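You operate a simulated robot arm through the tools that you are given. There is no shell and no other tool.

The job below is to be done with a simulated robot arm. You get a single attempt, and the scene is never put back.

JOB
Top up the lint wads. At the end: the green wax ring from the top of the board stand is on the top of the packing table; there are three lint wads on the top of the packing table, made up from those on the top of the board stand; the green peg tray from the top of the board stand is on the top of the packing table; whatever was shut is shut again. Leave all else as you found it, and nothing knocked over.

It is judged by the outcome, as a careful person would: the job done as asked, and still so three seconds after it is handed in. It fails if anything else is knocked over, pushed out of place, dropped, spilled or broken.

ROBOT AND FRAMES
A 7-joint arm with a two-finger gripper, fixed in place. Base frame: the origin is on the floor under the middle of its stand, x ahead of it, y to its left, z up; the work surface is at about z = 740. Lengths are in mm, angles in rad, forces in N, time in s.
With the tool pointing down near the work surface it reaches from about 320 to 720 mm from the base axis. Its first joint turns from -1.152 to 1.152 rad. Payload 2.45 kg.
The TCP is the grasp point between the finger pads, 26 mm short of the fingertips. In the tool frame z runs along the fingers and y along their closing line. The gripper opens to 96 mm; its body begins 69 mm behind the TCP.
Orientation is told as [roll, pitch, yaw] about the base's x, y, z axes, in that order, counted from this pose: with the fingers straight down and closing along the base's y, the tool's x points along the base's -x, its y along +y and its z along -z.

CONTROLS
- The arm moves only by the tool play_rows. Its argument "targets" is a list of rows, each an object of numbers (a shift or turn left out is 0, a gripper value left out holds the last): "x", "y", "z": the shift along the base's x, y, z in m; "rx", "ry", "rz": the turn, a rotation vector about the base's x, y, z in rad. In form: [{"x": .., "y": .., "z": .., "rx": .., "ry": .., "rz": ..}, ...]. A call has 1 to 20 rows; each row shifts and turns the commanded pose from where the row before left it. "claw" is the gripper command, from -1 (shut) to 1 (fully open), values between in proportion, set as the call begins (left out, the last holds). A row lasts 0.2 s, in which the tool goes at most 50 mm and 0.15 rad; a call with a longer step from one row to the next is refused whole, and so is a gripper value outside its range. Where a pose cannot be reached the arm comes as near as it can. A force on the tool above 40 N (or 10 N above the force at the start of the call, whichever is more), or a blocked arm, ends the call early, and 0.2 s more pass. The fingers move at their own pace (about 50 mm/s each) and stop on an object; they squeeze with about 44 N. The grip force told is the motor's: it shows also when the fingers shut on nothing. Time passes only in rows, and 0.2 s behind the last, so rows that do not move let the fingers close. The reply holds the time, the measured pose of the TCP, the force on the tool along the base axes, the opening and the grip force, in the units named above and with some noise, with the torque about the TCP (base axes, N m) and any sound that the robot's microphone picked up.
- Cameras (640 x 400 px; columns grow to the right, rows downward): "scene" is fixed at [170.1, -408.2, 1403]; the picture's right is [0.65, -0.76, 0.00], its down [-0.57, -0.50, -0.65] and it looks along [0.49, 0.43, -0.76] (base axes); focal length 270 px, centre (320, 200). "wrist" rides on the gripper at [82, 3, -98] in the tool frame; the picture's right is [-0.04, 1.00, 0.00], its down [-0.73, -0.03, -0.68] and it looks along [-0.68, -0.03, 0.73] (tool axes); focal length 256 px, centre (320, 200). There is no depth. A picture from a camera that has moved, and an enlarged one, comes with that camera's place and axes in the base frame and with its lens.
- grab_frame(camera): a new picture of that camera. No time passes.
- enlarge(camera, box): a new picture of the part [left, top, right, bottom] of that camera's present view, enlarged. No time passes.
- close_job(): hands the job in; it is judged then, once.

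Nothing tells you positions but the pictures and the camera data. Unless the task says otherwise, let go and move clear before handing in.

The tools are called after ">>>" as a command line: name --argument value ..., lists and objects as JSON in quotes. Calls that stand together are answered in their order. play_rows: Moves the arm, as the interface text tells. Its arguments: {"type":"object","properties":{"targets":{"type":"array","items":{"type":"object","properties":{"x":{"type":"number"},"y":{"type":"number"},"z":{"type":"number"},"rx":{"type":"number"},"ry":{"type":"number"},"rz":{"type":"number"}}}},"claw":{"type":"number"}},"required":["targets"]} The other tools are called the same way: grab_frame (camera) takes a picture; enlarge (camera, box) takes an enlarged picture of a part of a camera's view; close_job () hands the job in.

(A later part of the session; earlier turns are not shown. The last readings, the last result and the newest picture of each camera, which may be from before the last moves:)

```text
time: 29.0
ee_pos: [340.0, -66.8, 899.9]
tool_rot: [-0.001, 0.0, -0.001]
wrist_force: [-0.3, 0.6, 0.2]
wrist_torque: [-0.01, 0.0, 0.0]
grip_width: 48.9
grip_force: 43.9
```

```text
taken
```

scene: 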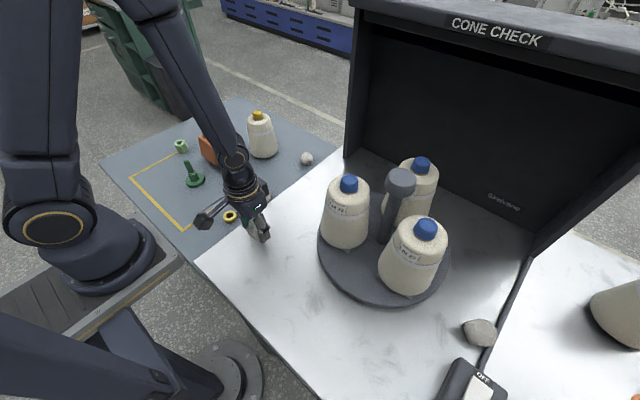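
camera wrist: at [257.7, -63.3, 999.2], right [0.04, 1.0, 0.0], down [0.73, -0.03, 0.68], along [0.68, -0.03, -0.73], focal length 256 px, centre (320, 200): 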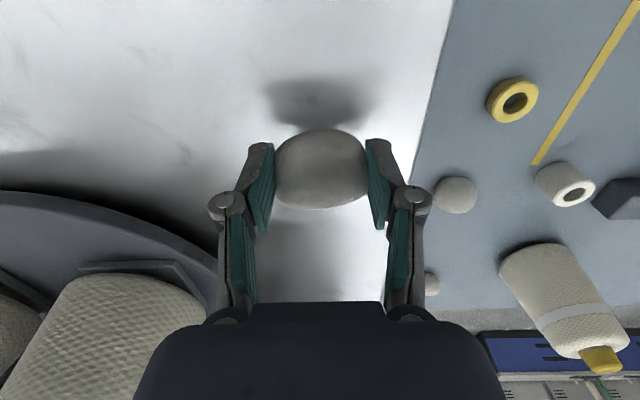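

The wad hangs above the table with its shadow close. I'll lower it in small steps, watching the force.

>>> play_rows --targets '[{"z": -0.006}, {"z": -0.004}, {}]'

>>> play_rows --targets '[{"z": -0.003}, {}]'

>>> enlarge --camera "wrist" --box '[240, 60, 400, 220]'

>>> enlarge --camera "scene" --box '[210, 190, 310, 260]'

```text
time: 29.8
ee_pos: [340.5, -66.5, 891.7]
tool_rot: [0.0, 0.001, -0.003]
wrist_force: [-0.3, -0.1, -0.2]
wrist_torque: [0.01, 0.0, 0.0]
grip_width: 48.2
grip_force: 44.1
```

```text
time: 30.4
ee_pos: [338.7, -65.5, 886.7]
tool_rot: [0.0, 0.0, -0.002]
wrist_force: [-0.4, -0.5, -0.7]
wrist_torque: [-0.03, 0.01, -0.01]
grip_width: 48.3
grip_force: 44.6
```

```text
2.50 times, centred on (320, 140) of wrist
camera zoom: at [257.4, -61.9, 986.0], right [0.04, 1.0, 0.0], down [0.73, -0.03, 0.68], along [0.68, -0.03, -0.73], focal length 640 px, centre (320, 350)
```

zoom: 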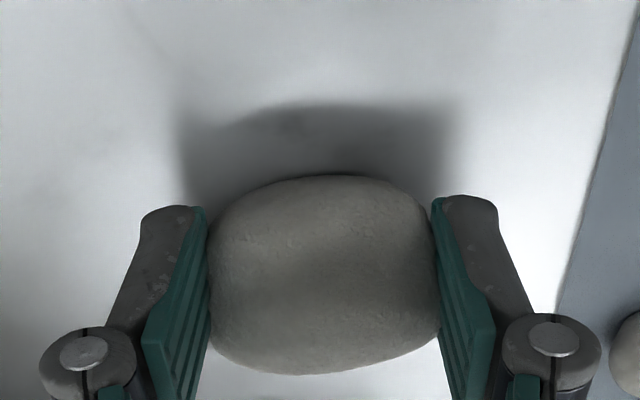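

```text
5.71 times, centred on (260, 225) of scene
camera zoom: at [170.1, -408.2, 1403.0], right [0.65, -0.76, 0.0], down [-0.57, -0.5, -0.65], along [0.49, 0.43, -0.76], focal length 1545 px, centre (663, 57)
```

zoom: 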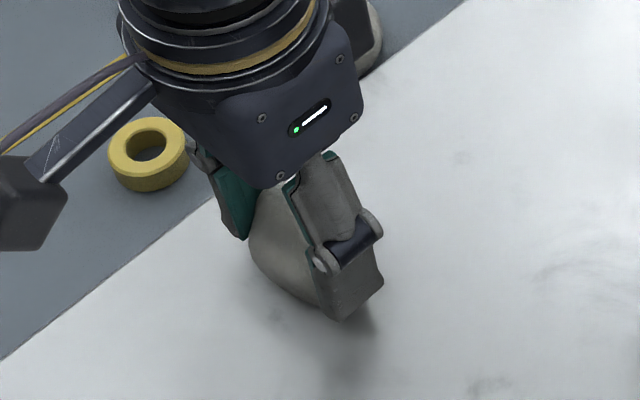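

>>> play_rows --targets '[{"z": -0.002}, {}]'

>>> play_rows --targets '[{"z": -0.002}, {}]'

>>> play_rows --targets '[{"z": -0.002}, {}]'

```text
time: 31.0
ee_pos: [339.5, -65.0, 886.0]
tool_rot: [0.001, 0.0, -0.001]
wrist_force: [-0.5, -0.5, -1.0]
wrist_torque: [-0.02, 0.01, 0.0]
grip_width: 48.1
grip_force: 44.1
```

```text
time: 31.6
ee_pos: [339.7, -64.5, 882.9]
tool_rot: [-0.001, -0.001, -0.002]
wrist_force: [0.0, 0.0, -0.5]
wrist_torque: [0.02, 0.0, -0.01]
grip_width: 47.6
grip_force: 44.2
```

```text
time: 32.2
ee_pos: [340.0, -64.4, 881.4]
tool_rot: [0.0, 0.001, -0.001]
wrist_force: [-0.5, 0.1, 0.6]
wrist_torque: [-0.01, 0.04, 0.03]
grip_width: 47.5
grip_force: 44.6
```

>>> play_rows --targets '[{"z": -0.002}, {}]'

>>> play_rows --targets '[{"z": -0.002}, {}]'

>>> enlarge --camera "wrist" --box '[240, 60, 400, 220]'

>>> enlarge --camera "scene" --box '[210, 190, 310, 260]'

```text
time: 32.8
ee_pos: [339.0, -65.4, 881.5]
tool_rot: [-0.002, 0.0, -0.003]
wrist_force: [0.9, 0.7, 9.6]
wrist_torque: [-0.04, -0.05, -0.01]
grip_width: 47.8
grip_force: 44.0
```

```text
time: 33.2
ee_pos: [340.6, -65.7, 880.2]
tool_rot: [-0.002, -0.003, -0.003]
wrist_force: [-3.2, -0.2, 15.5]
wrist_torque: [-0.01, -0.03, 0.05]
grip_width: 47.4
grip_force: 44.3
stopped in row 1: the force on the tool passed its limit at 45 N (the readings are from after the stop); the commanded pose is now the measured one
```

```text
2.50 times, centred on (320, 140) of wrist
camera zoom: at [257.6, -61.7, 978.8], right [0.04, 1.0, 0.0], down [0.73, -0.03, 0.68], along [0.68, -0.03, -0.73], focal length 640 px, centre (320, 350)
```

zoom: 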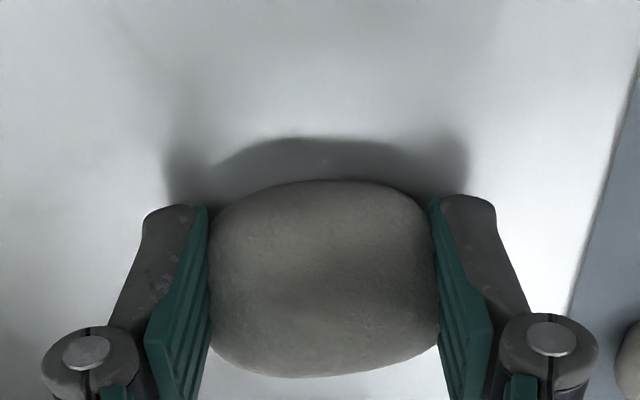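

```text
5.71 times, centred on (260, 225) of scene
camera zoom: at [169.9, -408.2, 1403.0], right [0.65, -0.76, 0.0], down [-0.57, -0.5, -0.65], along [0.49, 0.43, -0.76], focal length 1545 px, centre (663, 57)
```

zoom: 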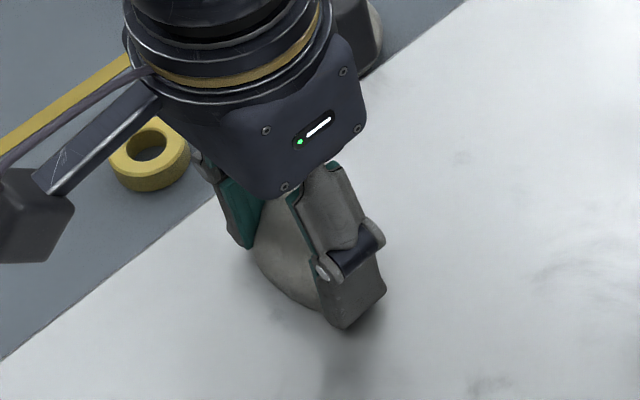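

The wad is touching the table (contact at TCP z ≈ 880). I'll open the fingers and rise clear.

>>> play_rows --targets '[{}, {}, {}, {}]' --claw 0.7

>>> play_rows --targets '[{"z": 0.005}, {"z": 0.015}, {"z": 0.03}, {"z": 0.04}, {"z": 0.04}, {}]'

>>> grab_frame --camera "wrist"

>>> grab_frame --camera "scene"

```text
time: 34.2
ee_pos: [339.5, -66.6, 879.7]
tool_rot: [-0.003, -0.003, -0.001]
wrist_force: [0.1, -0.4, 0.1]
wrist_torque: [-0.02, -0.03, -0.01]
grip_width: 81.6
grip_force: 0.0
```

```text
time: 35.6
ee_pos: [341.1, -67.6, 1009.5]
tool_rot: [-0.001, -0.004, -0.002]
wrist_force: [0.2, -0.3, -0.5]
wrist_torque: [0.02, 0.0, 0.02]
grip_width: 81.5
grip_force: 0.1
```

```text
taken
camera wrist: at [257.6, -62.6, 1107.7], right [0.04, 1.0, 0.0], down [0.73, -0.03, 0.68], along [0.68, -0.03, -0.73], focal length 256 px, centre (320, 200)
```

wrist: 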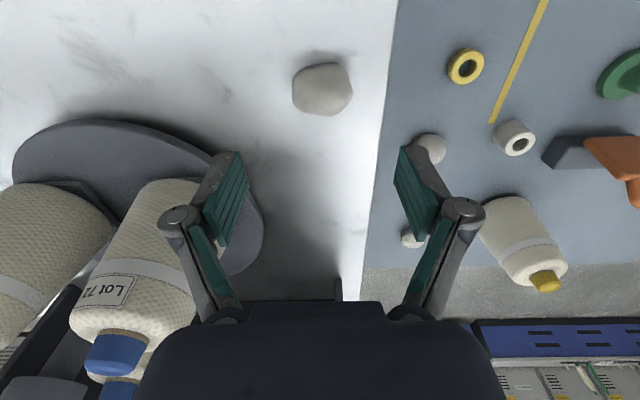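

```text
taken
```

scene: 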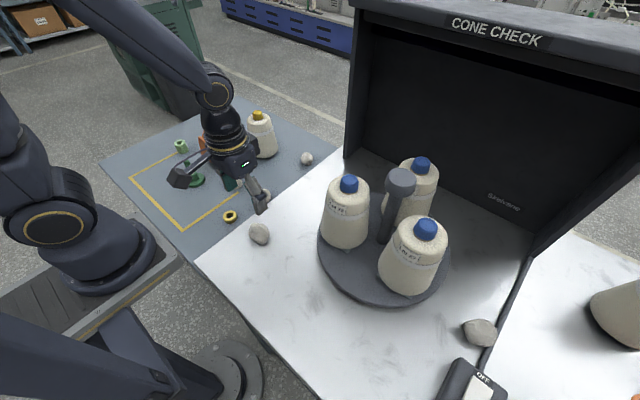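

Wad one rests well on the packing table. Next I'll go above wad B near (482, 98) on the stand.

>>> play_rows --targets '[{"x": 0.02, "y": 0.033}, {"x": 0.028, "y": 0.033}, {"x": 0.031, "y": 0.033}, {"x": 0.031, "y": 0.033}, {"x": 0.031, "y": 0.033, "z": -0.01}, {"z": -0.04}, {}]'

>>> grab_frame --camera "wrist"

>>> enlarge --camera "wrist" --box '[220, 0, 420, 125]'

```text
time: 37.2
ee_pos: [480.8, 99.2, 959.4]
tool_rot: [-0.003, -0.004, 0.0]
wrist_force: [-0.5, 0.3, -0.6]
wrist_torque: [-0.01, -0.01, -0.03]
grip_width: 81.7
grip_force: 0.0
```

```text
taken
camera wrist: at [399.1, 102.1, 1057.5], right [0.04, 1.0, 0.0], down [0.73, -0.03, 0.68], along [0.68, -0.03, -0.73], focal length 256 px, centre (320, 200)
```

wrist: 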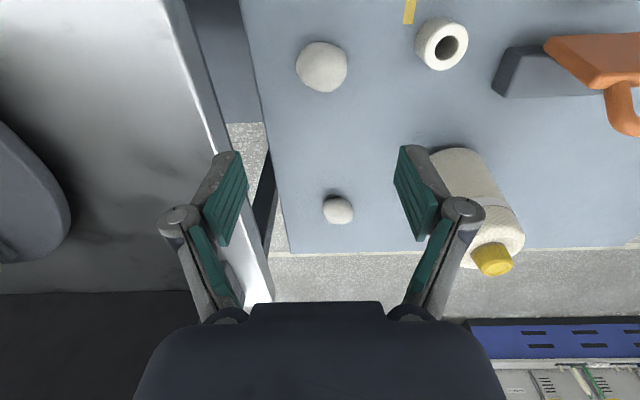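

```text
3.20 times, centred on (320, 62) of wrist
camera zoom: at [399.1, 102.1, 1057.5], right [0.04, 1.0, 0.0], down [0.73, -0.03, 0.68], along [0.68, -0.03, -0.73], focal length 819 px, centre (320, 640)
```

zoom: 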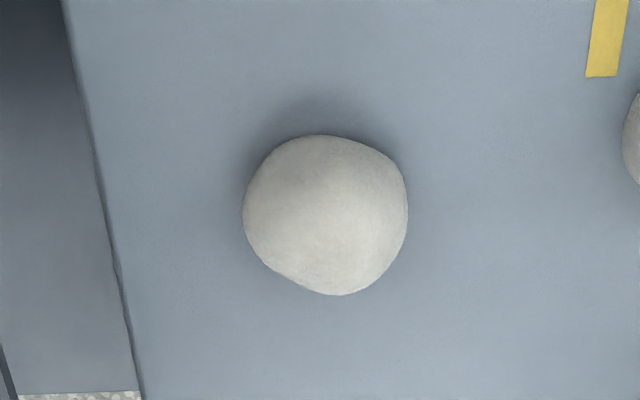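

Wad B is at about (482, 100). I'll descend to just above grip height with the fingers at about 82 mm and check clearance.

>>> play_rows --targets '[{"x": 0.0, "y": 0.0015, "z": -0.04}, {"z": -0.045}, {"z": -0.04}, {"z": -0.025}, {"z": -0.015}, {}]'

>>> grab_frame --camera "wrist"

>>> enlarge --camera "scene" --box '[200, 130, 340, 230]'

```text
time: 38.6
ee_pos: [479.6, 100.5, 792.7]
tool_rot: [-0.003, -0.003, -0.002]
wrist_force: [-0.3, -0.4, -0.1]
wrist_torque: [0.0, -0.02, -0.04]
grip_width: 81.5
grip_force: 0.1
```

```text
taken
camera wrist: at [397.3, 104.5, 891.4], right [0.04, 1.0, 0.0], down [0.73, -0.03, 0.68], along [0.68, -0.03, -0.73], focal length 256 px, centre (320, 200)
```

wrist: 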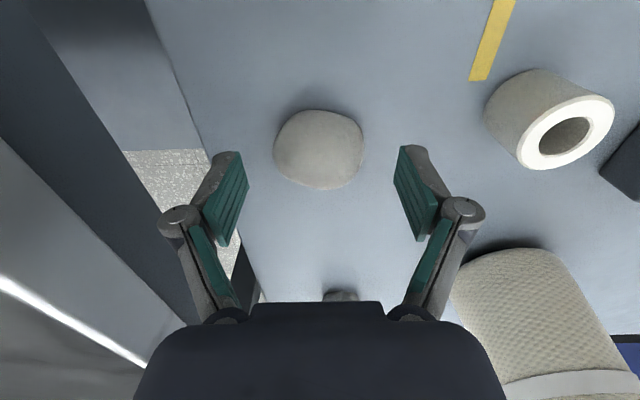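

```text
4.00 times, centred on (270, 180) of scene
camera zoom: at [170.1, -408.2, 1403.0], right [0.65, -0.76, 0.0], down [-0.57, -0.5, -0.65], along [0.49, 0.43, -0.76], focal length 1081 px, centre (520, 280)
```

zoom: 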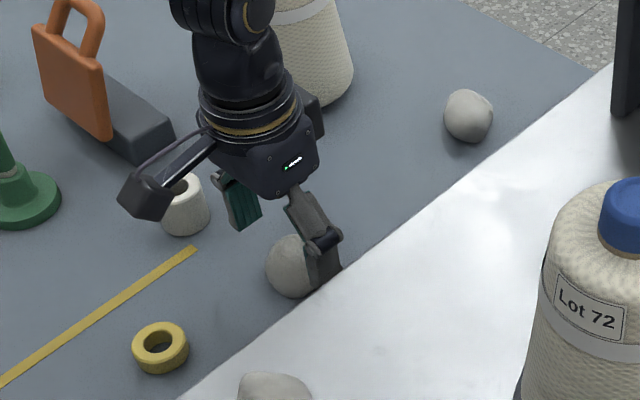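

>>> play_rows --targets '[{"x": 0.001, "z": -0.012}, {"z": -0.008}, {}]'

>>> play_rows --targets '[{}, {}, {}, {}]' --claw -1

>>> play_rows --targets '[{"z": 0.005}, {"z": 0.015}, {"z": 0.04}, {"z": 0.045}, {"z": 0.045}, {"z": 0.045}, {"z": 0.03}, {}]'

>>> grab_frame --camera "wrist"

```text
time: 39.4
ee_pos: [481.5, 100.2, 774.5]
tool_rot: [-0.002, -0.004, -0.004]
wrist_force: [-0.1, 0.3, 1.1]
wrist_torque: [0.03, 0.04, 0.01]
grip_width: 81.7
grip_force: 0.1
```

```text
time: 40.4
ee_pos: [481.3, 101.0, 774.4]
tool_rot: [-0.002, -0.004, -0.001]
wrist_force: [-0.7, -0.5, 1.7]
wrist_torque: [0.02, 0.01, 0.06]
grip_width: 50.3
grip_force: 44.1
```

```text
time: 42.2
ee_pos: [481.6, 98.6, 999.3]
tool_rot: [-0.002, -0.005, -0.001]
wrist_force: [0.8, 0.4, 1.3]
wrist_torque: [-0.01, -0.03, 0.04]
grip_width: 48.9
grip_force: 43.8
```

```text
taken
camera wrist: at [400.1, 102.0, 1098.3], right [0.04, 1.0, 0.0], down [0.73, -0.03, 0.68], along [0.68, -0.03, -0.73], focal length 256 px, centre (320, 200)
```

wrist: 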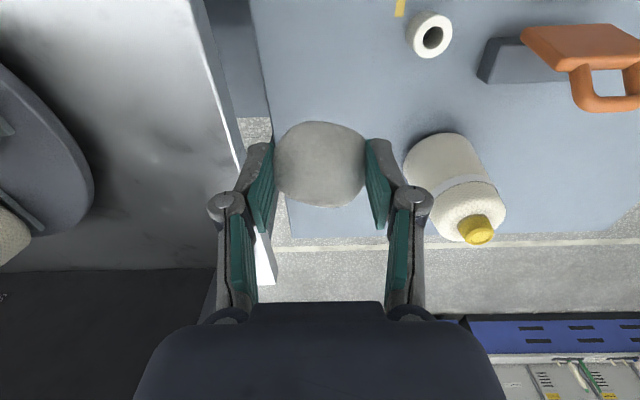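

Wad B is held. I'll carry it to about (425, -65), beside the first wad, and lower it carefully.

>>> play_rows --targets '[{"x": -0.014, "y": -0.04}, {"x": -0.014, "y": -0.041}, {"x": -0.014, "y": -0.041}, {"x": -0.014, "y": -0.041}, {"z": -0.03}, {"z": -0.04}, {"z": -0.03}, {}]'

>>> grab_frame --camera "wrist"

>>> enlarge --camera "scene" --box '[200, 150, 400, 270]'

```text
time: 44.0
ee_pos: [427.7, -61.1, 900.1]
tool_rot: [-0.004, -0.003, -0.003]
wrist_force: [0.0, 0.2, -0.2]
wrist_torque: [-0.04, -0.03, -0.01]
grip_width: 48.0
grip_force: 44.4
```

```text
taken
camera wrist: at [345.6, -57.5, 997.5], right [0.04, 1.0, 0.0], down [0.73, -0.03, 0.68], along [0.68, -0.03, -0.73], focal length 256 px, centre (320, 200)
```

wrist: 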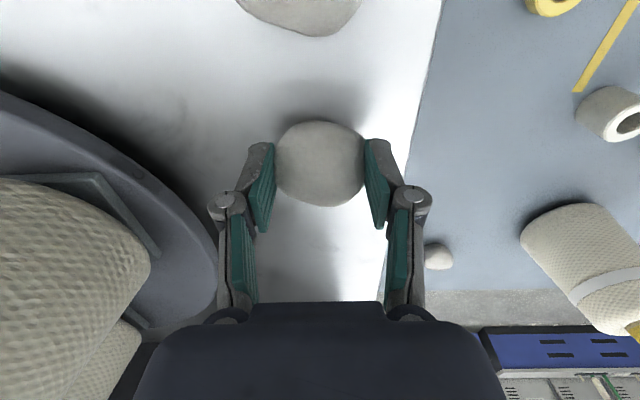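

```text
3.20 times, centred on (300, 210) of scene
camera zoom: at [170.1, -408.2, 1403.0], right [0.65, -0.76, 0.0], down [-0.57, -0.5, -0.65], along [0.49, 0.43, -0.76], focal length 865 px, centre (384, 168)
```

zoom: 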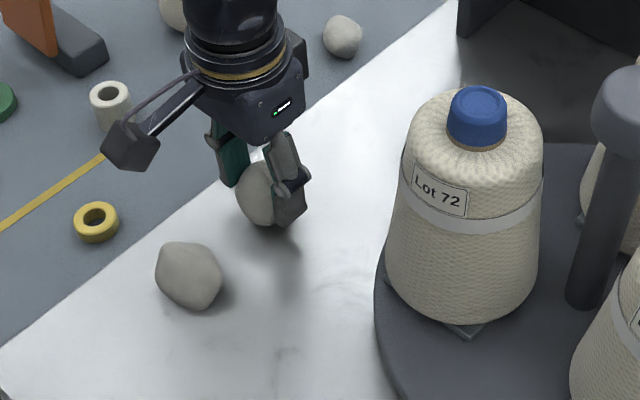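

>>> play_rows --targets '[{"z": -0.006}, {"z": -0.006}, {}]'

>>> play_rows --targets '[{"z": -0.002}, {}]'

>>> play_rows --targets '[{"z": -0.002}, {}]'

```text
time: 44.8
ee_pos: [426.0, -61.9, 887.1]
tool_rot: [-0.002, -0.004, -0.001]
wrist_force: [1.0, -0.7, -0.3]
wrist_torque: [0.0, 0.02, -0.02]
grip_width: 48.0
grip_force: 43.4
```

```text
time: 45.4
ee_pos: [427.9, -62.9, 887.0]
tool_rot: [-0.003, -0.004, -0.001]
wrist_force: [-3.5, 0.2, 21.4]
wrist_torque: [-0.07, 0.07, 0.02]
grip_width: 47.9
grip_force: 43.6
```

```text
time: 45.8
ee_pos: [427.7, -62.9, 887.4]
tool_rot: [-0.002, -0.003, -0.001]
wrist_force: [-4.2, 0.7, 14.8]
wrist_torque: [-0.02, 0.09, 0.02]
grip_width: 47.8
grip_force: 44.2
stopped in row 1: the force on the tool passed its limit at 45 N (the readings are from after the stop); the commanded pose is now the measured one
```

Contact reached at z ≈ 887. Releasing and rising.

>>> play_rows --targets '[{}, {}, {}, {}]' --claw 0.6

>>> play_rows --targets '[{"z": 0.005}, {"z": 0.015}, {"z": 0.03}, {"z": 0.04}, {"z": 0.04}, {}]'

>>> grab_frame --camera "wrist"

>>> grab_frame --camera "scene"

```text
time: 46.8
ee_pos: [427.5, -64.1, 886.4]
tool_rot: [-0.002, -0.005, -0.001]
wrist_force: [-0.6, 1.0, -0.3]
wrist_torque: [-0.01, -0.03, 0.0]
grip_width: 76.9
grip_force: 0.1
```

```text
time: 48.1
ee_pos: [428.6, -62.1, 1013.6]
tool_rot: [-0.001, -0.004, -0.003]
wrist_force: [0.9, -0.2, 0.3]
wrist_torque: [0.03, 0.02, -0.01]
grip_width: 76.9
grip_force: 0.1
```

```text
taken
camera wrist: at [345.8, -57.7, 1111.2], right [0.04, 1.0, 0.0], down [0.73, -0.03, 0.68], along [0.68, -0.03, -0.73], focal length 256 px, centre (320, 200)
```

wrist: 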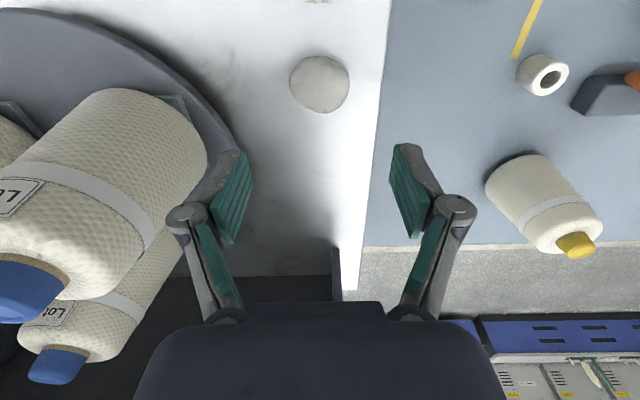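

```text
taken
```

scene: 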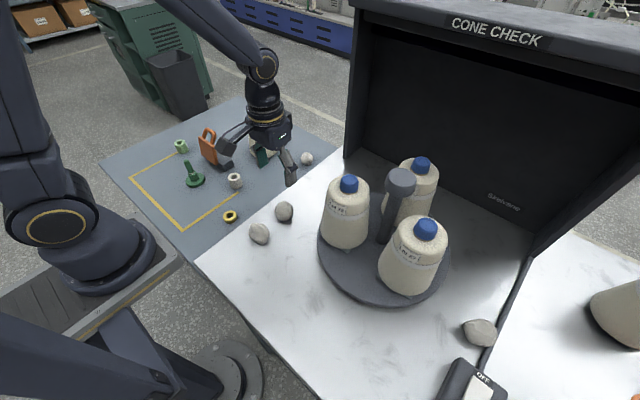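

Both wads are in place, making three with the one by the cord. Next the green ring: moving above (446, 524).

>>> play_rows --targets '[{"y": 0.04}, {"y": 0.045}, {"y": 0.045}, {"y": 0.045}, {"y": 0.045}, {"y": 0.045}, {"y": 0.045}, {"y": 0.045}, {"y": 0.045}, {"y": 0.045}, {"y": 0.045}, {"y": 0.045}, {"y": 0.04, "x": 0.01}, {"y": 0.01, "x": 0.005, "z": -0.02}, {"z": -0.03}, {}]'

>>> grab_frame --camera "wrist"

>>> enlarge --camera "wrist" --box '[220, 0, 420, 125]'

```text
time: 51.5
ee_pos: [441.7, 519.7, 967.1]
tool_rot: [-0.002, -0.005, -0.001]
wrist_force: [-0.1, 0.2, -0.5]
wrist_torque: [-0.02, 0.0, -0.02]
grip_width: 76.8
grip_force: 0.1
```

```text
taken
camera wrist: at [359.0, 523.1, 1065.5], right [0.04, 1.0, 0.0], down [0.73, -0.03, 0.68], along [0.68, -0.03, -0.73], focal length 256 px, centre (320, 200)
```

wrist: 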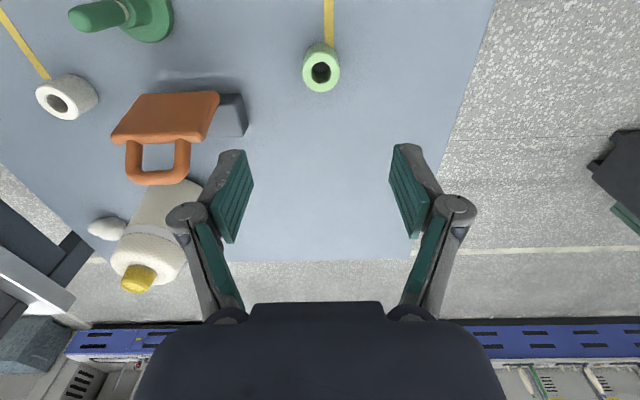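

```text
3.20 times, centred on (320, 62) of wrist
camera zoom: at [359.0, 523.1, 1065.5], right [0.04, 1.0, 0.0], down [0.73, -0.03, 0.68], along [0.68, -0.03, -0.73], focal length 819 px, centre (320, 640)
```

zoom: 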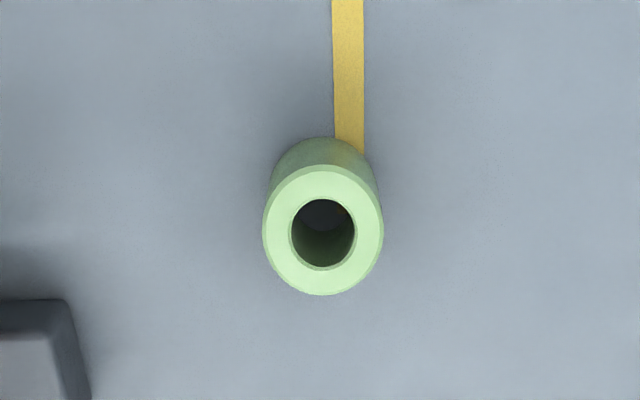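

The ring (about 40 mm wide, 36 mm tall) is centred near (445, 520). I'll descend around it.

>>> play_rows --targets '[{"x": 0.004, "z": -0.04}, {"z": -0.045}, {"z": -0.04}, {"z": -0.03}, {"z": -0.02}, {}]' --claw 0.6

>>> grab_frame --camera "wrist"

```text
time: 53.0
ee_pos: [441.1, 512.3, 794.8]
tool_rot: [-0.003, -0.004, -0.002]
wrist_force: [-0.1, 0.3, 0.3]
wrist_torque: [-0.03, 0.02, 0.0]
grip_width: 76.7
grip_force: 0.1
out of reach, approached as far as the arm can: row 4, 5
```

```text
taken
camera wrist: at [359.1, 515.8, 891.5], right [0.04, 1.0, 0.0], down [0.73, -0.03, 0.68], along [0.68, -0.03, -0.73], focal length 256 px, centre (320, 200)
```

wrist: 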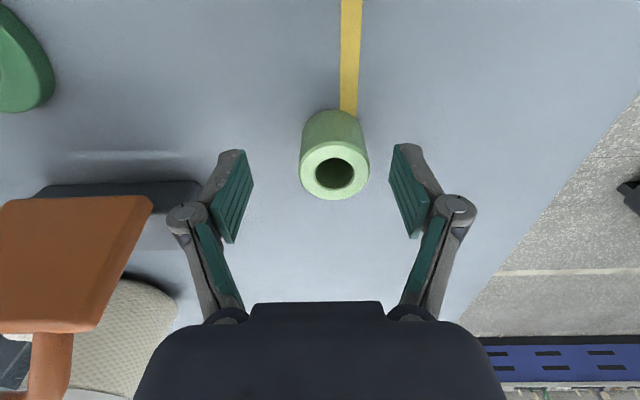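

The arm is just short of reach here with the tool vertical. I'll rise, turn the hand so it points radially outward, then tilt it slightly outward to gain reach.

>>> play_rows --targets '[{"z": 0.04}, {"z": 0.02, "rz": 0.14}, {"rz": 0.145}, {"rz": 0.145}, {"rz": 0.145}, {"rz": 0.145}, {"rz": 0.14}, {}]'

>>> grab_frame --camera "wrist"

```text
time: 54.8
ee_pos: [440.5, 512.1, 853.2]
tool_rot: [-0.001, -0.005, 0.861]
wrist_force: [0.4, 0.1, 0.7]
wrist_torque: [0.02, -0.03, 0.02]
grip_width: 76.6
grip_force: 0.1
```

```text
taken
camera wrist: at [383.6, 452.1, 951.3], right [-0.73, 0.68, 0.0], down [0.5, 0.53, 0.68], along [0.47, 0.5, -0.73], focal length 256 px, centre (320, 200)
```

wrist: 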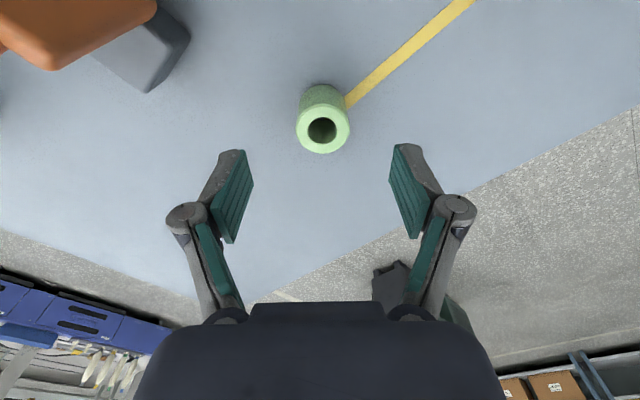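

>>> play_rows --targets '[{"rx": 0.0608, "ry": -0.052}, {"rx": 0.0608, "ry": -0.052}, {}, {"x": 0.004, "y": 0.007, "z": -0.02}, {"z": -0.02}, {}]'

>>> grab_frame --camera "wrist"

>>> enlarge --camera "scene" --box '[120, 90, 280, 210]'

```text
time: 56.1
ee_pos: [444.2, 518.5, 810.4]
tool_rot: [-0.001, -0.166, 0.858]
wrist_force: [0.2, 1.0, 0.4]
wrist_torque: [-0.01, 0.0, 0.01]
grip_width: 76.7
grip_force: 0.1
```

```text
taken
camera wrist: at [377.8, 448.1, 895.3], right [-0.73, 0.68, 0.01], down [0.42, 0.44, 0.79], along [0.54, 0.58, -0.61], focal length 256 px, centre (320, 200)
```

wrist: 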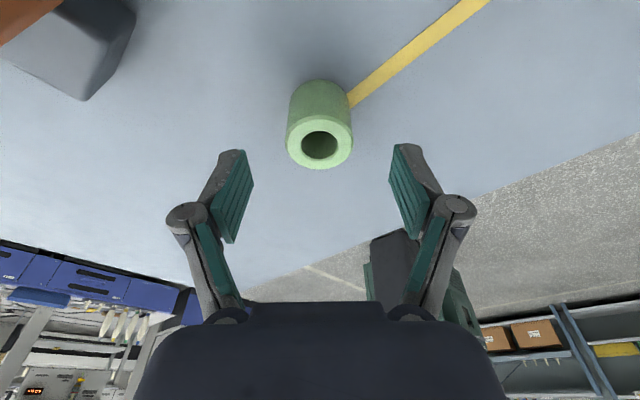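

```text
3.33 times, centred on (200, 150) of scene
camera zoom: at [170.1, -408.2, 1403.0], right [0.65, -0.76, 0.0], down [-0.57, -0.5, -0.65], along [0.49, 0.43, -0.76], focal length 901 px, centre (720, 367)
```

zoom: 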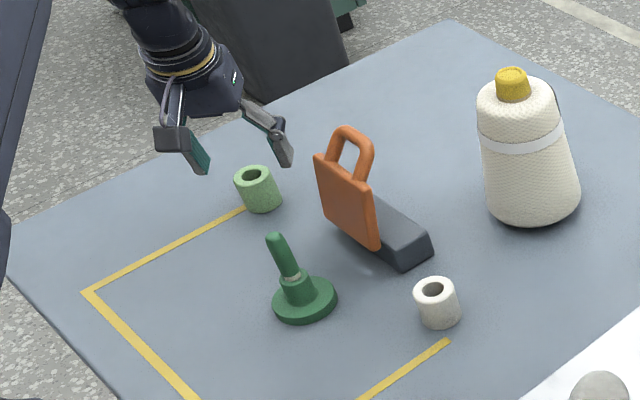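

The tilt works. Now down the last 39 mm around the ring.

>>> play_rows --targets '[{"x": 0.001, "y": 0.0015, "z": -0.015}, {"z": -0.014}, {"z": -0.01}, {}]'

>>> grab_frame --camera "wrist"

```text
time: 57.1
ee_pos: [444.8, 520.2, 775.1]
tool_rot: [0.001, -0.166, 0.86]
wrist_force: [-0.1, 0.0, -0.6]
wrist_torque: [0.0, 0.05, 0.01]
grip_width: 76.8
grip_force: 0.1
```

```text
taken
camera wrist: at [378.6, 448.5, 858.4], right [-0.73, 0.68, 0.01], down [0.42, 0.44, 0.79], along [0.54, 0.58, -0.61], focal length 256 px, centre (320, 200)
```

wrist: 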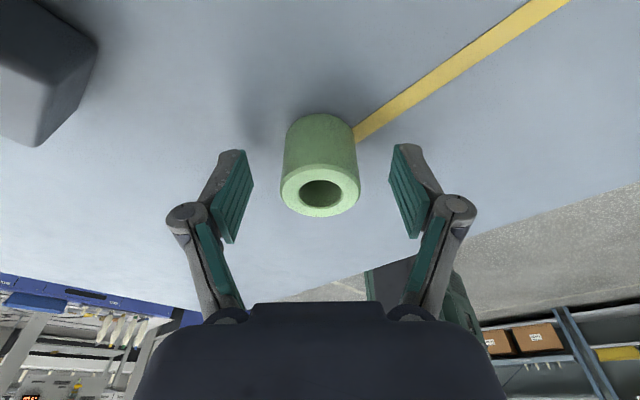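

>>> play_rows --targets '[{}, {}, {}, {}, {}]' --claw -1

>>> play_rows --targets '[{"z": 0.005}, {"z": 0.015}, {"z": 0.03}, {"z": 0.04}, {"z": 0.04}, {}]'

>>> grab_frame --camera "wrist"

```text
time: 58.4
ee_pos: [444.9, 518.9, 774.7]
tool_rot: [-0.001, -0.165, 0.858]
wrist_force: [-0.1, 0.2, -0.1]
wrist_torque: [-0.01, 0.05, 0.0]
grip_width: 38.3
grip_force: 43.9
```

```text
time: 59.8
ee_pos: [447.9, 519.5, 905.4]
tool_rot: [-0.001, -0.163, 0.858]
wrist_force: [0.2, 0.1, -1.2]
wrist_torque: [-0.01, -0.01, 0.01]
grip_width: 38.2
grip_force: 44.0
```

```text
taken
camera wrist: at [381.9, 447.8, 989.5], right [-0.73, 0.68, 0.01], down [0.42, 0.44, 0.79], along [0.54, 0.58, -0.61], focal length 256 px, centre (320, 200)
```

wrist: 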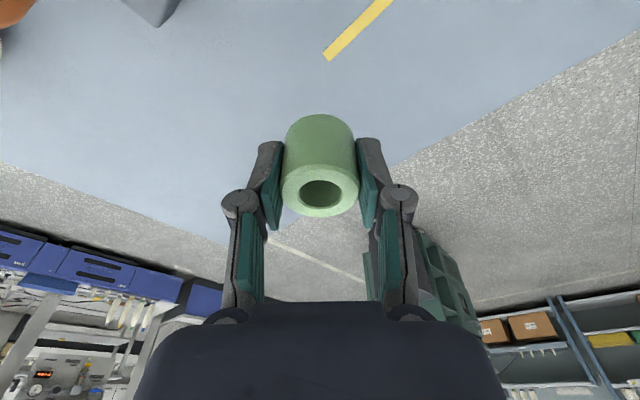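

The ring is held. Keeping the same tilt so it stays upright, I'll carry it high over to around (520, -65), turning only about z.

>>> play_rows --targets '[{"z": 0.045}, {"z": 0.045}, {"y": -0.045, "rz": -0.066}, {"y": -0.045, "rz": -0.066}, {"y": -0.045, "rz": -0.066}, {"y": -0.045, "rz": -0.066}, {"y": -0.045, "rz": -0.066}, {"y": -0.045, "rz": -0.066}, {"y": -0.045, "rz": -0.066}, {"y": -0.045, "rz": -0.066}, {"y": -0.045, "rz": -0.066}, {"y": -0.045, "rz": -0.066}, {"y": -0.045, "rz": -0.066}, {"x": 0.015, "y": -0.045, "rz": -0.066}, {"x": 0.02, "y": -0.044, "rz": -0.066}, {"x": 0.02}, {"x": 0.017}, {}]'

>>> grab_frame --camera "wrist"

>>> grab_frame --camera "scene"

```text
time: 63.5
ee_pos: [517.5, -64.5, 993.1]
tool_rot: [-0.001, -0.164, 0.002]
wrist_force: [0.3, -0.3, -0.4]
wrist_torque: [-0.03, -0.01, -0.01]
grip_width: 38.4
grip_force: 44.3
```

```text
taken
camera wrist: at [420.2, -61.0, 1077.8], right [0.04, 1.0, 0.01], down [0.61, -0.03, 0.79], along [0.79, -0.03, -0.61], focal length 256 px, centre (320, 200)
```

wrist: 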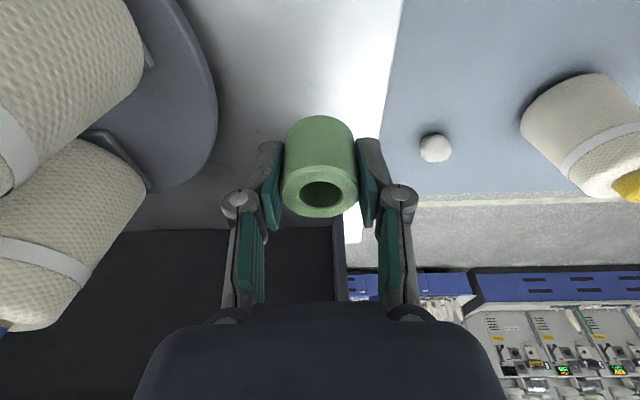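

```text
taken
```

scene: 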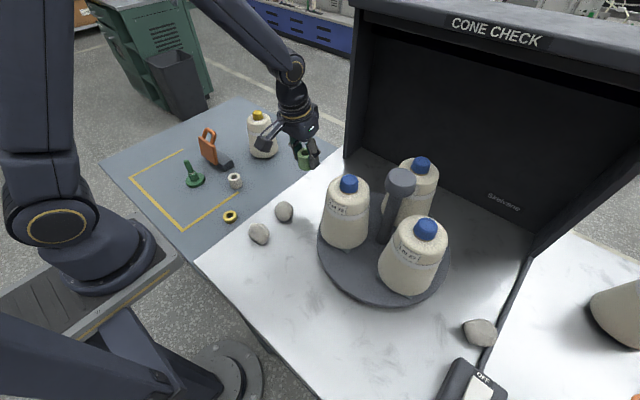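

>>> play_rows --targets '[{"z": -0.04}, {"z": -0.035}, {"z": -0.02}, {"z": -0.006}, {}]'

>>> grab_frame --camera "wrist"

>>> enlarge --camera "scene" --box '[230, 110, 390, 230]'

```text
time: 64.8
ee_pos: [517.9, -65.5, 892.9]
tool_rot: [-0.002, -0.167, -0.001]
wrist_force: [0.7, 0.0, 0.2]
wrist_torque: [-0.01, -0.01, 0.01]
grip_width: 38.3
grip_force: 44.1
```

```text
taken
camera wrist: at [420.5, -61.7, 976.8], right [0.04, 1.0, 0.01], down [0.61, -0.03, 0.79], along [0.79, -0.03, -0.61], focal length 256 px, centre (320, 200)
```

wrist: 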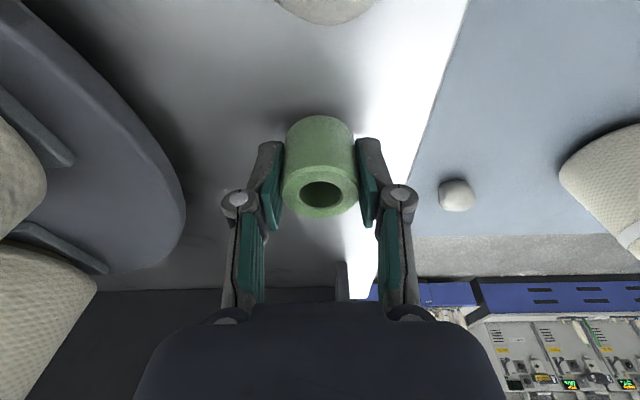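

```text
3.33 times, centred on (310, 170) of scene
camera zoom: at [170.1, -408.2, 1403.0], right [0.65, -0.76, 0.0], down [-0.57, -0.5, -0.65], along [0.49, 0.43, -0.76], focal length 901 px, centre (353, 300)
```

zoom: 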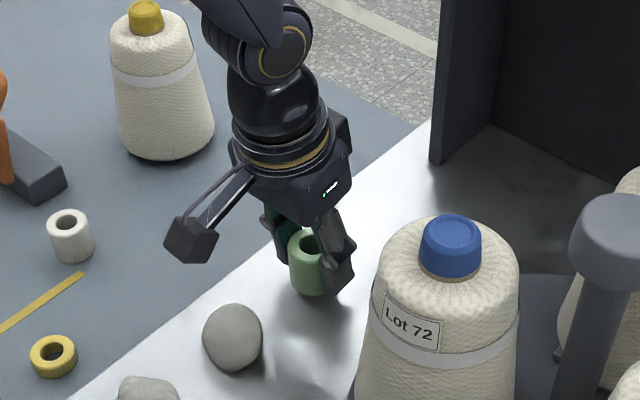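

>>> play_rows --targets '[{"z": -0.003}, {}]'

>>> play_rows --targets '[{"z": -0.002}, {}]'

>>> play_rows --targets '[{"z": -0.0015}, {}]'

```text
time: 65.3
ee_pos: [518.5, -63.6, 888.6]
tool_rot: [-0.002, -0.167, 0.0]
wrist_force: [0.0, -0.6, -0.2]
wrist_torque: [-0.03, 0.0, 0.01]
grip_width: 38.5
grip_force: 44.1
```

```text
time: 66.0
ee_pos: [517.3, -63.3, 887.8]
tool_rot: [-0.002, -0.165, 0.0]
wrist_force: [0.3, -0.2, 0.3]
wrist_torque: [0.01, -0.03, 0.0]
grip_width: 38.5
grip_force: 44.0
```

```text
time: 66.5
ee_pos: [516.9, -62.7, 885.7]
tool_rot: [-0.003, -0.166, -0.001]
wrist_force: [0.4, -0.3, 0.6]
wrist_torque: [0.02, 0.0, 0.0]
grip_width: 38.4
grip_force: 44.4
```

>>> play_rows --targets '[{"z": -0.0015}, {}]'

>>> play_rows --targets '[{"z": -0.001}, {}]'

>>> play_rows --targets '[{"z": -0.001}, {}]'

```text
time: 67.2
ee_pos: [516.9, -63.0, 885.6]
tool_rot: [-0.001, -0.166, 0.0]
wrist_force: [-0.2, -0.2, -1.0]
wrist_torque: [-0.01, -0.01, 0.04]
grip_width: 38.1
grip_force: 44.0
```

```text
time: 67.8
ee_pos: [517.7, -62.8, 885.8]
tool_rot: [-0.002, -0.166, 0.0]
wrist_force: [0.4, -0.2, -0.4]
wrist_torque: [-0.04, 0.01, -0.01]
grip_width: 38.1
grip_force: 43.7
```

```text
time: 68.3
ee_pos: [518.0, -63.0, 883.6]
tool_rot: [-0.002, -0.167, 0.002]
wrist_force: [-1.7, 1.6, 13.0]
wrist_torque: [0.11, 0.03, 0.05]
grip_width: 38.4
grip_force: 44.4
```

The ring is now on the table (13 N contact). Opening and rising straight up.

>>> play_rows --targets '[{}, {}, {}, {}]' --claw 0.5

>>> play_rows --targets '[{"z": 0.005}, {"z": 0.015}, {"z": 0.03}, {"z": 0.045}, {"z": 0.045}, {}]'

>>> grab_frame --camera "wrist"

>>> grab_frame --camera "scene"

```text
time: 69.3
ee_pos: [517.2, -63.4, 883.6]
tool_rot: [-0.002, -0.165, 0.0]
wrist_force: [-0.2, -0.1, 0.6]
wrist_torque: [0.03, 0.04, -0.01]
grip_width: 72.1
grip_force: 0.0
```

```text
time: 70.8
ee_pos: [519.7, -61.6, 1020.5]
tool_rot: [-0.002, -0.166, 0.0]
wrist_force: [-0.2, 0.5, -0.3]
wrist_torque: [0.01, -0.04, 0.0]
grip_width: 72.3
grip_force: 0.1
```

```text
taken
camera wrist: at [422.1, -57.5, 1106.1], right [0.04, 1.0, 0.01], down [0.61, -0.03, 0.79], along [0.79, -0.03, -0.61], focal length 256 px, centre (320, 200)
```

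wrist: 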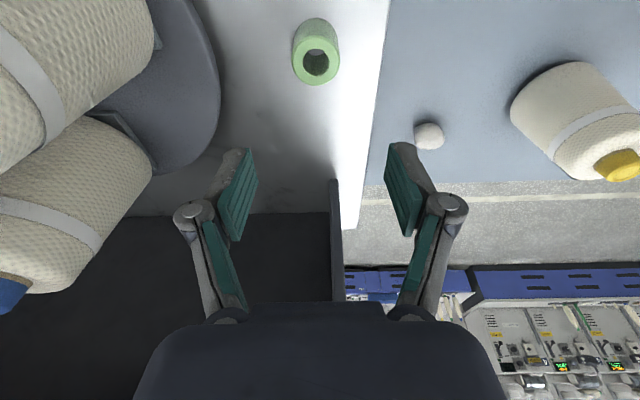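

```text
taken
```

scene: 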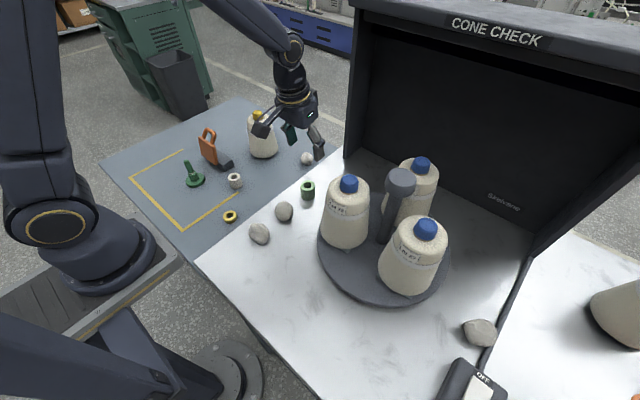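

The ring stands upright. Now I'll level the tool again and go above the peg tray at about (383, 342).

>>> play_rows --targets '[{"x": -0.01, "y": 0.04, "ry": 0.083}, {"x": -0.01, "y": 0.04, "ry": 0.083}, {"x": -0.012, "y": 0.04}, {"x": -0.015, "y": 0.04}, {"x": -0.015, "y": 0.04}, {"x": -0.015, "y": 0.04}, {"x": -0.015, "y": 0.04}, {"x": -0.015, "y": 0.04}, {"x": -0.015, "y": 0.04}, {"x": -0.015, "y": 0.04}, {"z": -0.04}, {}]'

>>> grab_frame --camera "wrist"

>>> enlarge --camera "wrist" --box '[220, 0, 420, 125]'

```text
time: 73.3
ee_pos: [380.4, 338.2, 980.8]
tool_rot: [-0.004, -0.001, 0.001]
wrist_force: [0.5, -0.6, -0.3]
wrist_torque: [0.0, 0.02, -0.02]
grip_width: 72.2
grip_force: 0.0
```

```text
taken
camera wrist: at [298.2, 341.5, 1080.0], right [0.04, 1.0, 0.0], down [0.73, -0.03, 0.68], along [0.68, -0.03, -0.73], focal length 256 px, centre (320, 200)
```

wrist: 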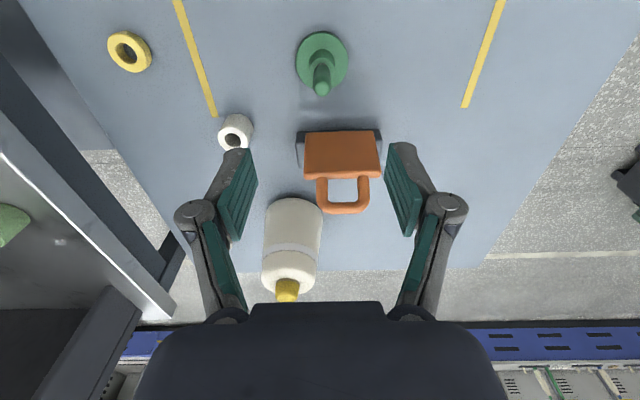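

```text
3.20 times, centred on (320, 62) of wrist
camera zoom: at [298.2, 341.5, 1080.0], right [0.04, 1.0, 0.0], down [0.73, -0.03, 0.68], along [0.68, -0.03, -0.73], focal length 819 px, centre (320, 640)
```

zoom: 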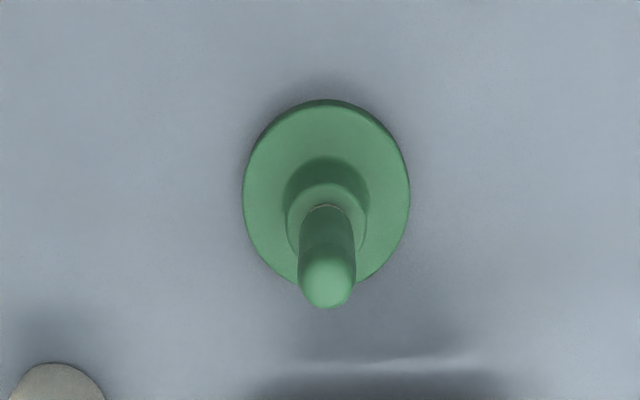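

The tray is centred near (384.5, 340.5), with its peg top at about z = 837. I'll straddle the peg and descend to TCP z ≈ 800 first, then check before gripping the hub.

>>> play_rows --targets '[{"x": 0.004, "y": 0.002, "z": -0.03}, {"z": -0.04}, {"z": -0.04}, {"z": -0.03}, {"z": -0.02}, {"z": -0.015}, {}]'

>>> grab_frame --camera "wrist"

>>> enlarge --camera "scene" --box '[150, 110, 270, 210]'

```text
time: 75.0
ee_pos: [384.3, 339.5, 807.8]
tool_rot: [-0.002, 0.0, -0.001]
wrist_force: [-0.6, -0.2, -0.9]
wrist_torque: [-0.02, 0.0, 0.02]
grip_width: 72.0
grip_force: 0.0
```

```text
taken
camera wrist: at [302.4, 343.7, 907.0], right [0.04, 1.0, 0.0], down [0.73, -0.03, 0.68], along [0.68, -0.03, -0.73], focal length 256 px, centre (320, 200)
```

wrist: 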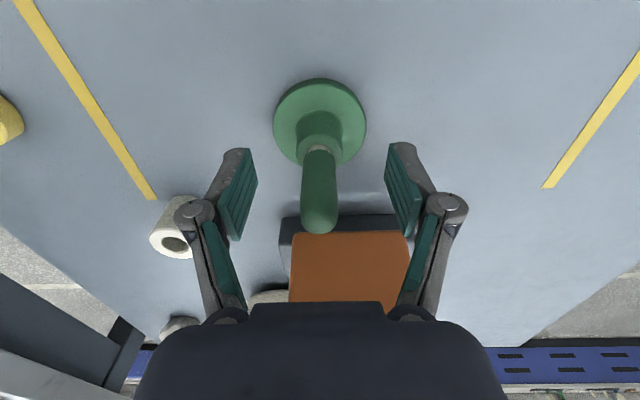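

```text
4.00 times, centred on (210, 160) of scene
camera zoom: at [170.1, -408.2, 1403.0], right [0.65, -0.76, 0.0], down [-0.57, -0.5, -0.65], along [0.49, 0.43, -0.76], focal length 1081 px, centre (760, 360)
```

zoom: 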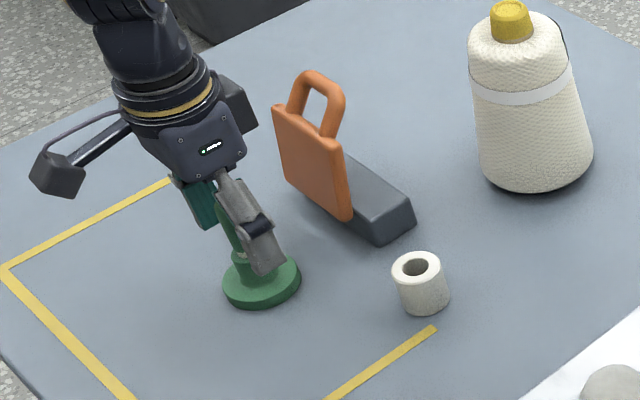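

Alignment looks good, with the peg centred between the fingers. Lowering 22 mm to grip the hub just above the disc.

>>> play_rows --targets '[{"z": -0.01}, {"z": -0.008}, {"z": -0.004}, {}]'

>>> grab_frame --camera "wrist"

>>> enlarge --camera "scene" --box '[165, 130, 245, 200]'

```text
time: 76.0
ee_pos: [384.3, 340.2, 786.3]
tool_rot: [-0.002, 0.001, 0.0]
wrist_force: [-0.6, -0.5, -0.3]
wrist_torque: [-0.06, 0.01, -0.03]
grip_width: 72.1
grip_force: 0.0
```

```text
taken
camera wrist: at [302.7, 343.0, 884.5], right [0.04, 1.0, 0.0], down [0.73, -0.03, 0.68], along [0.68, -0.03, -0.73], focal length 256 px, centre (320, 200)
```

wrist: 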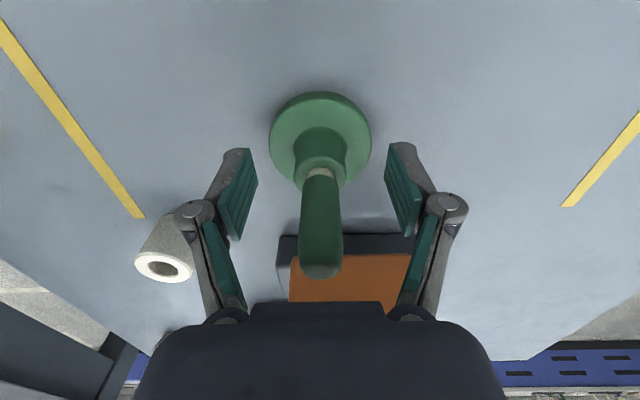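

```text
5.71 times, centred on (205, 165) of scene
camera zoom: at [170.1, -408.2, 1403.0], right [0.65, -0.76, 0.0], down [-0.57, -0.5, -0.65], along [0.49, 0.43, -0.76], focal length 1545 px, centre (977, 400)
```

zoom: 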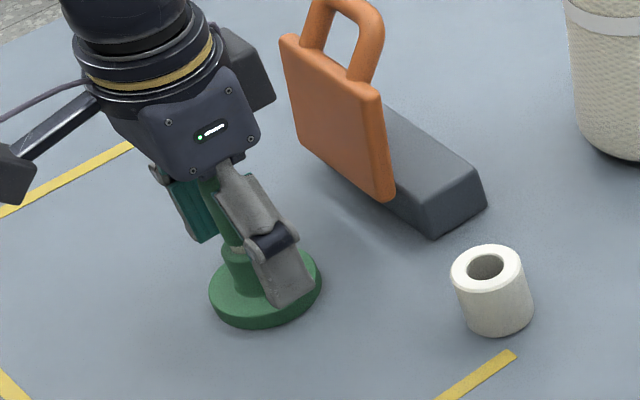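

>>> play_rows --targets '[{}, {}, {}]' --claw -0.2

>>> grab_frame --camera "wrist"

>>> enlarge --camera "scene" --box '[165, 130, 245, 200]'

```text
time: 76.8
ee_pos: [384.4, 340.6, 784.9]
tool_rot: [-0.003, 0.001, -0.001]
wrist_force: [0.5, -0.4, -0.4]
wrist_torque: [0.03, -0.02, 0.03]
grip_width: 38.1
grip_force: 0.1
```

```text
taken
camera wrist: at [302.7, 343.0, 884.6], right [0.04, 1.0, 0.0], down [0.73, -0.03, 0.68], along [0.68, -0.03, -0.73], focal length 256 px, centre (320, 200)
```

wrist: 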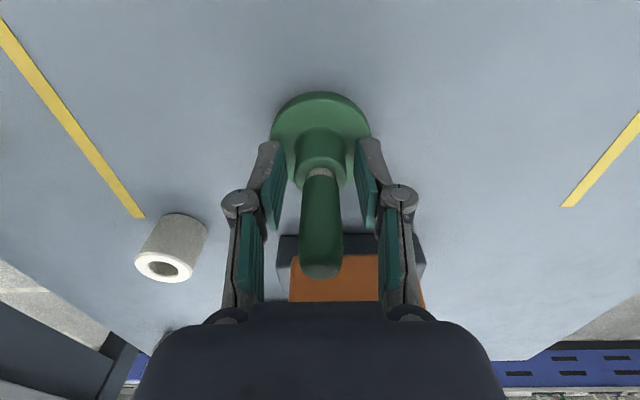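

```text
5.71 times, centred on (205, 165) of scene
camera zoom: at [170.1, -408.2, 1403.0], right [0.65, -0.76, 0.0], down [-0.57, -0.5, -0.65], along [0.49, 0.43, -0.76], focal length 1545 px, centre (977, 400)
```

zoom: 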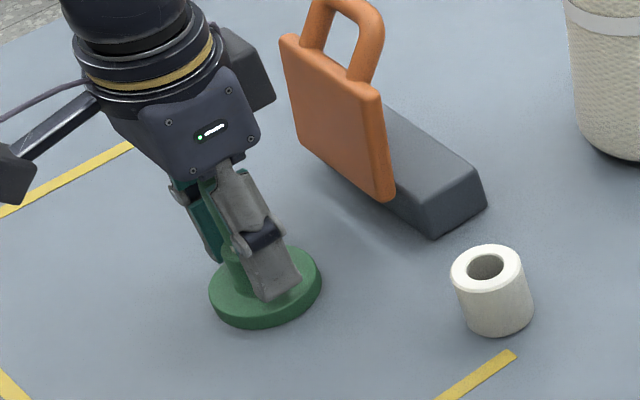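

>>> play_rows --targets '[{}, {}, {}, {}]' --claw -1

>>> grab_frame --camera "wrist"

```text
time: 77.8
ee_pos: [384.2, 340.2, 786.1]
tool_rot: [-0.002, 0.0, -0.001]
wrist_force: [-0.2, 0.1, 1.7]
wrist_torque: [0.0, -0.01, -0.02]
grip_width: 26.5
grip_force: 43.3
```

```text
taken
camera wrist: at [302.7, 343.0, 884.6], right [0.04, 1.0, 0.0], down [0.73, -0.03, 0.68], along [0.68, -0.03, -0.73], focal length 256 px, centre (320, 200)
```

wrist: 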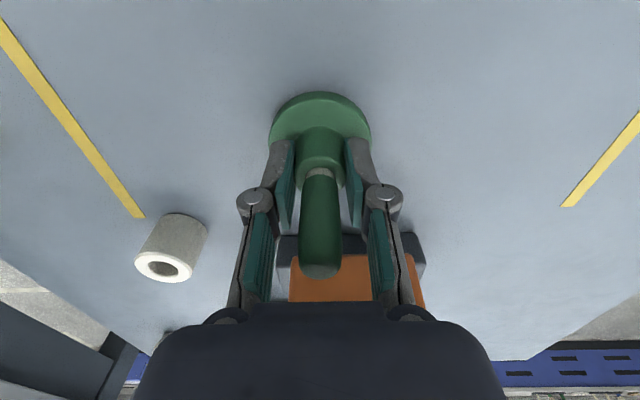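

The hub is gripped (26.5 mm). I'll lift a little and check that tray and peg come together.

>>> play_rows --targets '[{"z": 0.004}, {"z": 0.01}, {"z": 0.02}, {"z": 0.02}, {}]'

>>> grab_frame --camera "wrist"

>>> enlarge --camera "scene" --box '[155, 100, 255, 200]'

```text
time: 79.0
ee_pos: [382.3, 339.0, 840.6]
tool_rot: [-0.002, 0.001, 0.0]
wrist_force: [-0.1, 0.0, -1.3]
wrist_torque: [-0.01, -0.04, 0.03]
grip_width: 26.3
grip_force: 44.2
```

```text
taken
camera wrist: at [300.2, 342.3, 940.3], right [0.04, 1.0, 0.0], down [0.73, -0.03, 0.68], along [0.68, -0.03, -0.73], focal length 256 px, centre (320, 200)
```

wrist: 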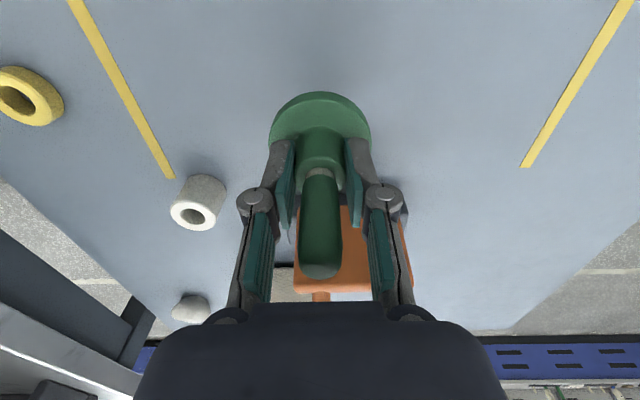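

```text
4.00 times, centred on (205, 150) of scene
camera zoom: at [170.1, -408.2, 1403.0], right [0.65, -0.76, 0.0], down [-0.57, -0.5, -0.65], along [0.49, 0.43, -0.76], focal length 1081 px, centre (780, 400)
```

zoom: 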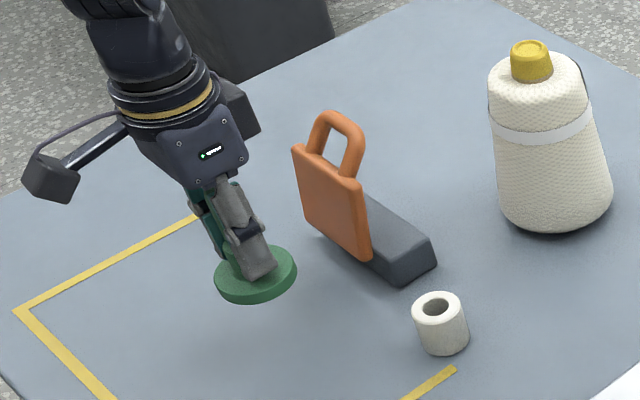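

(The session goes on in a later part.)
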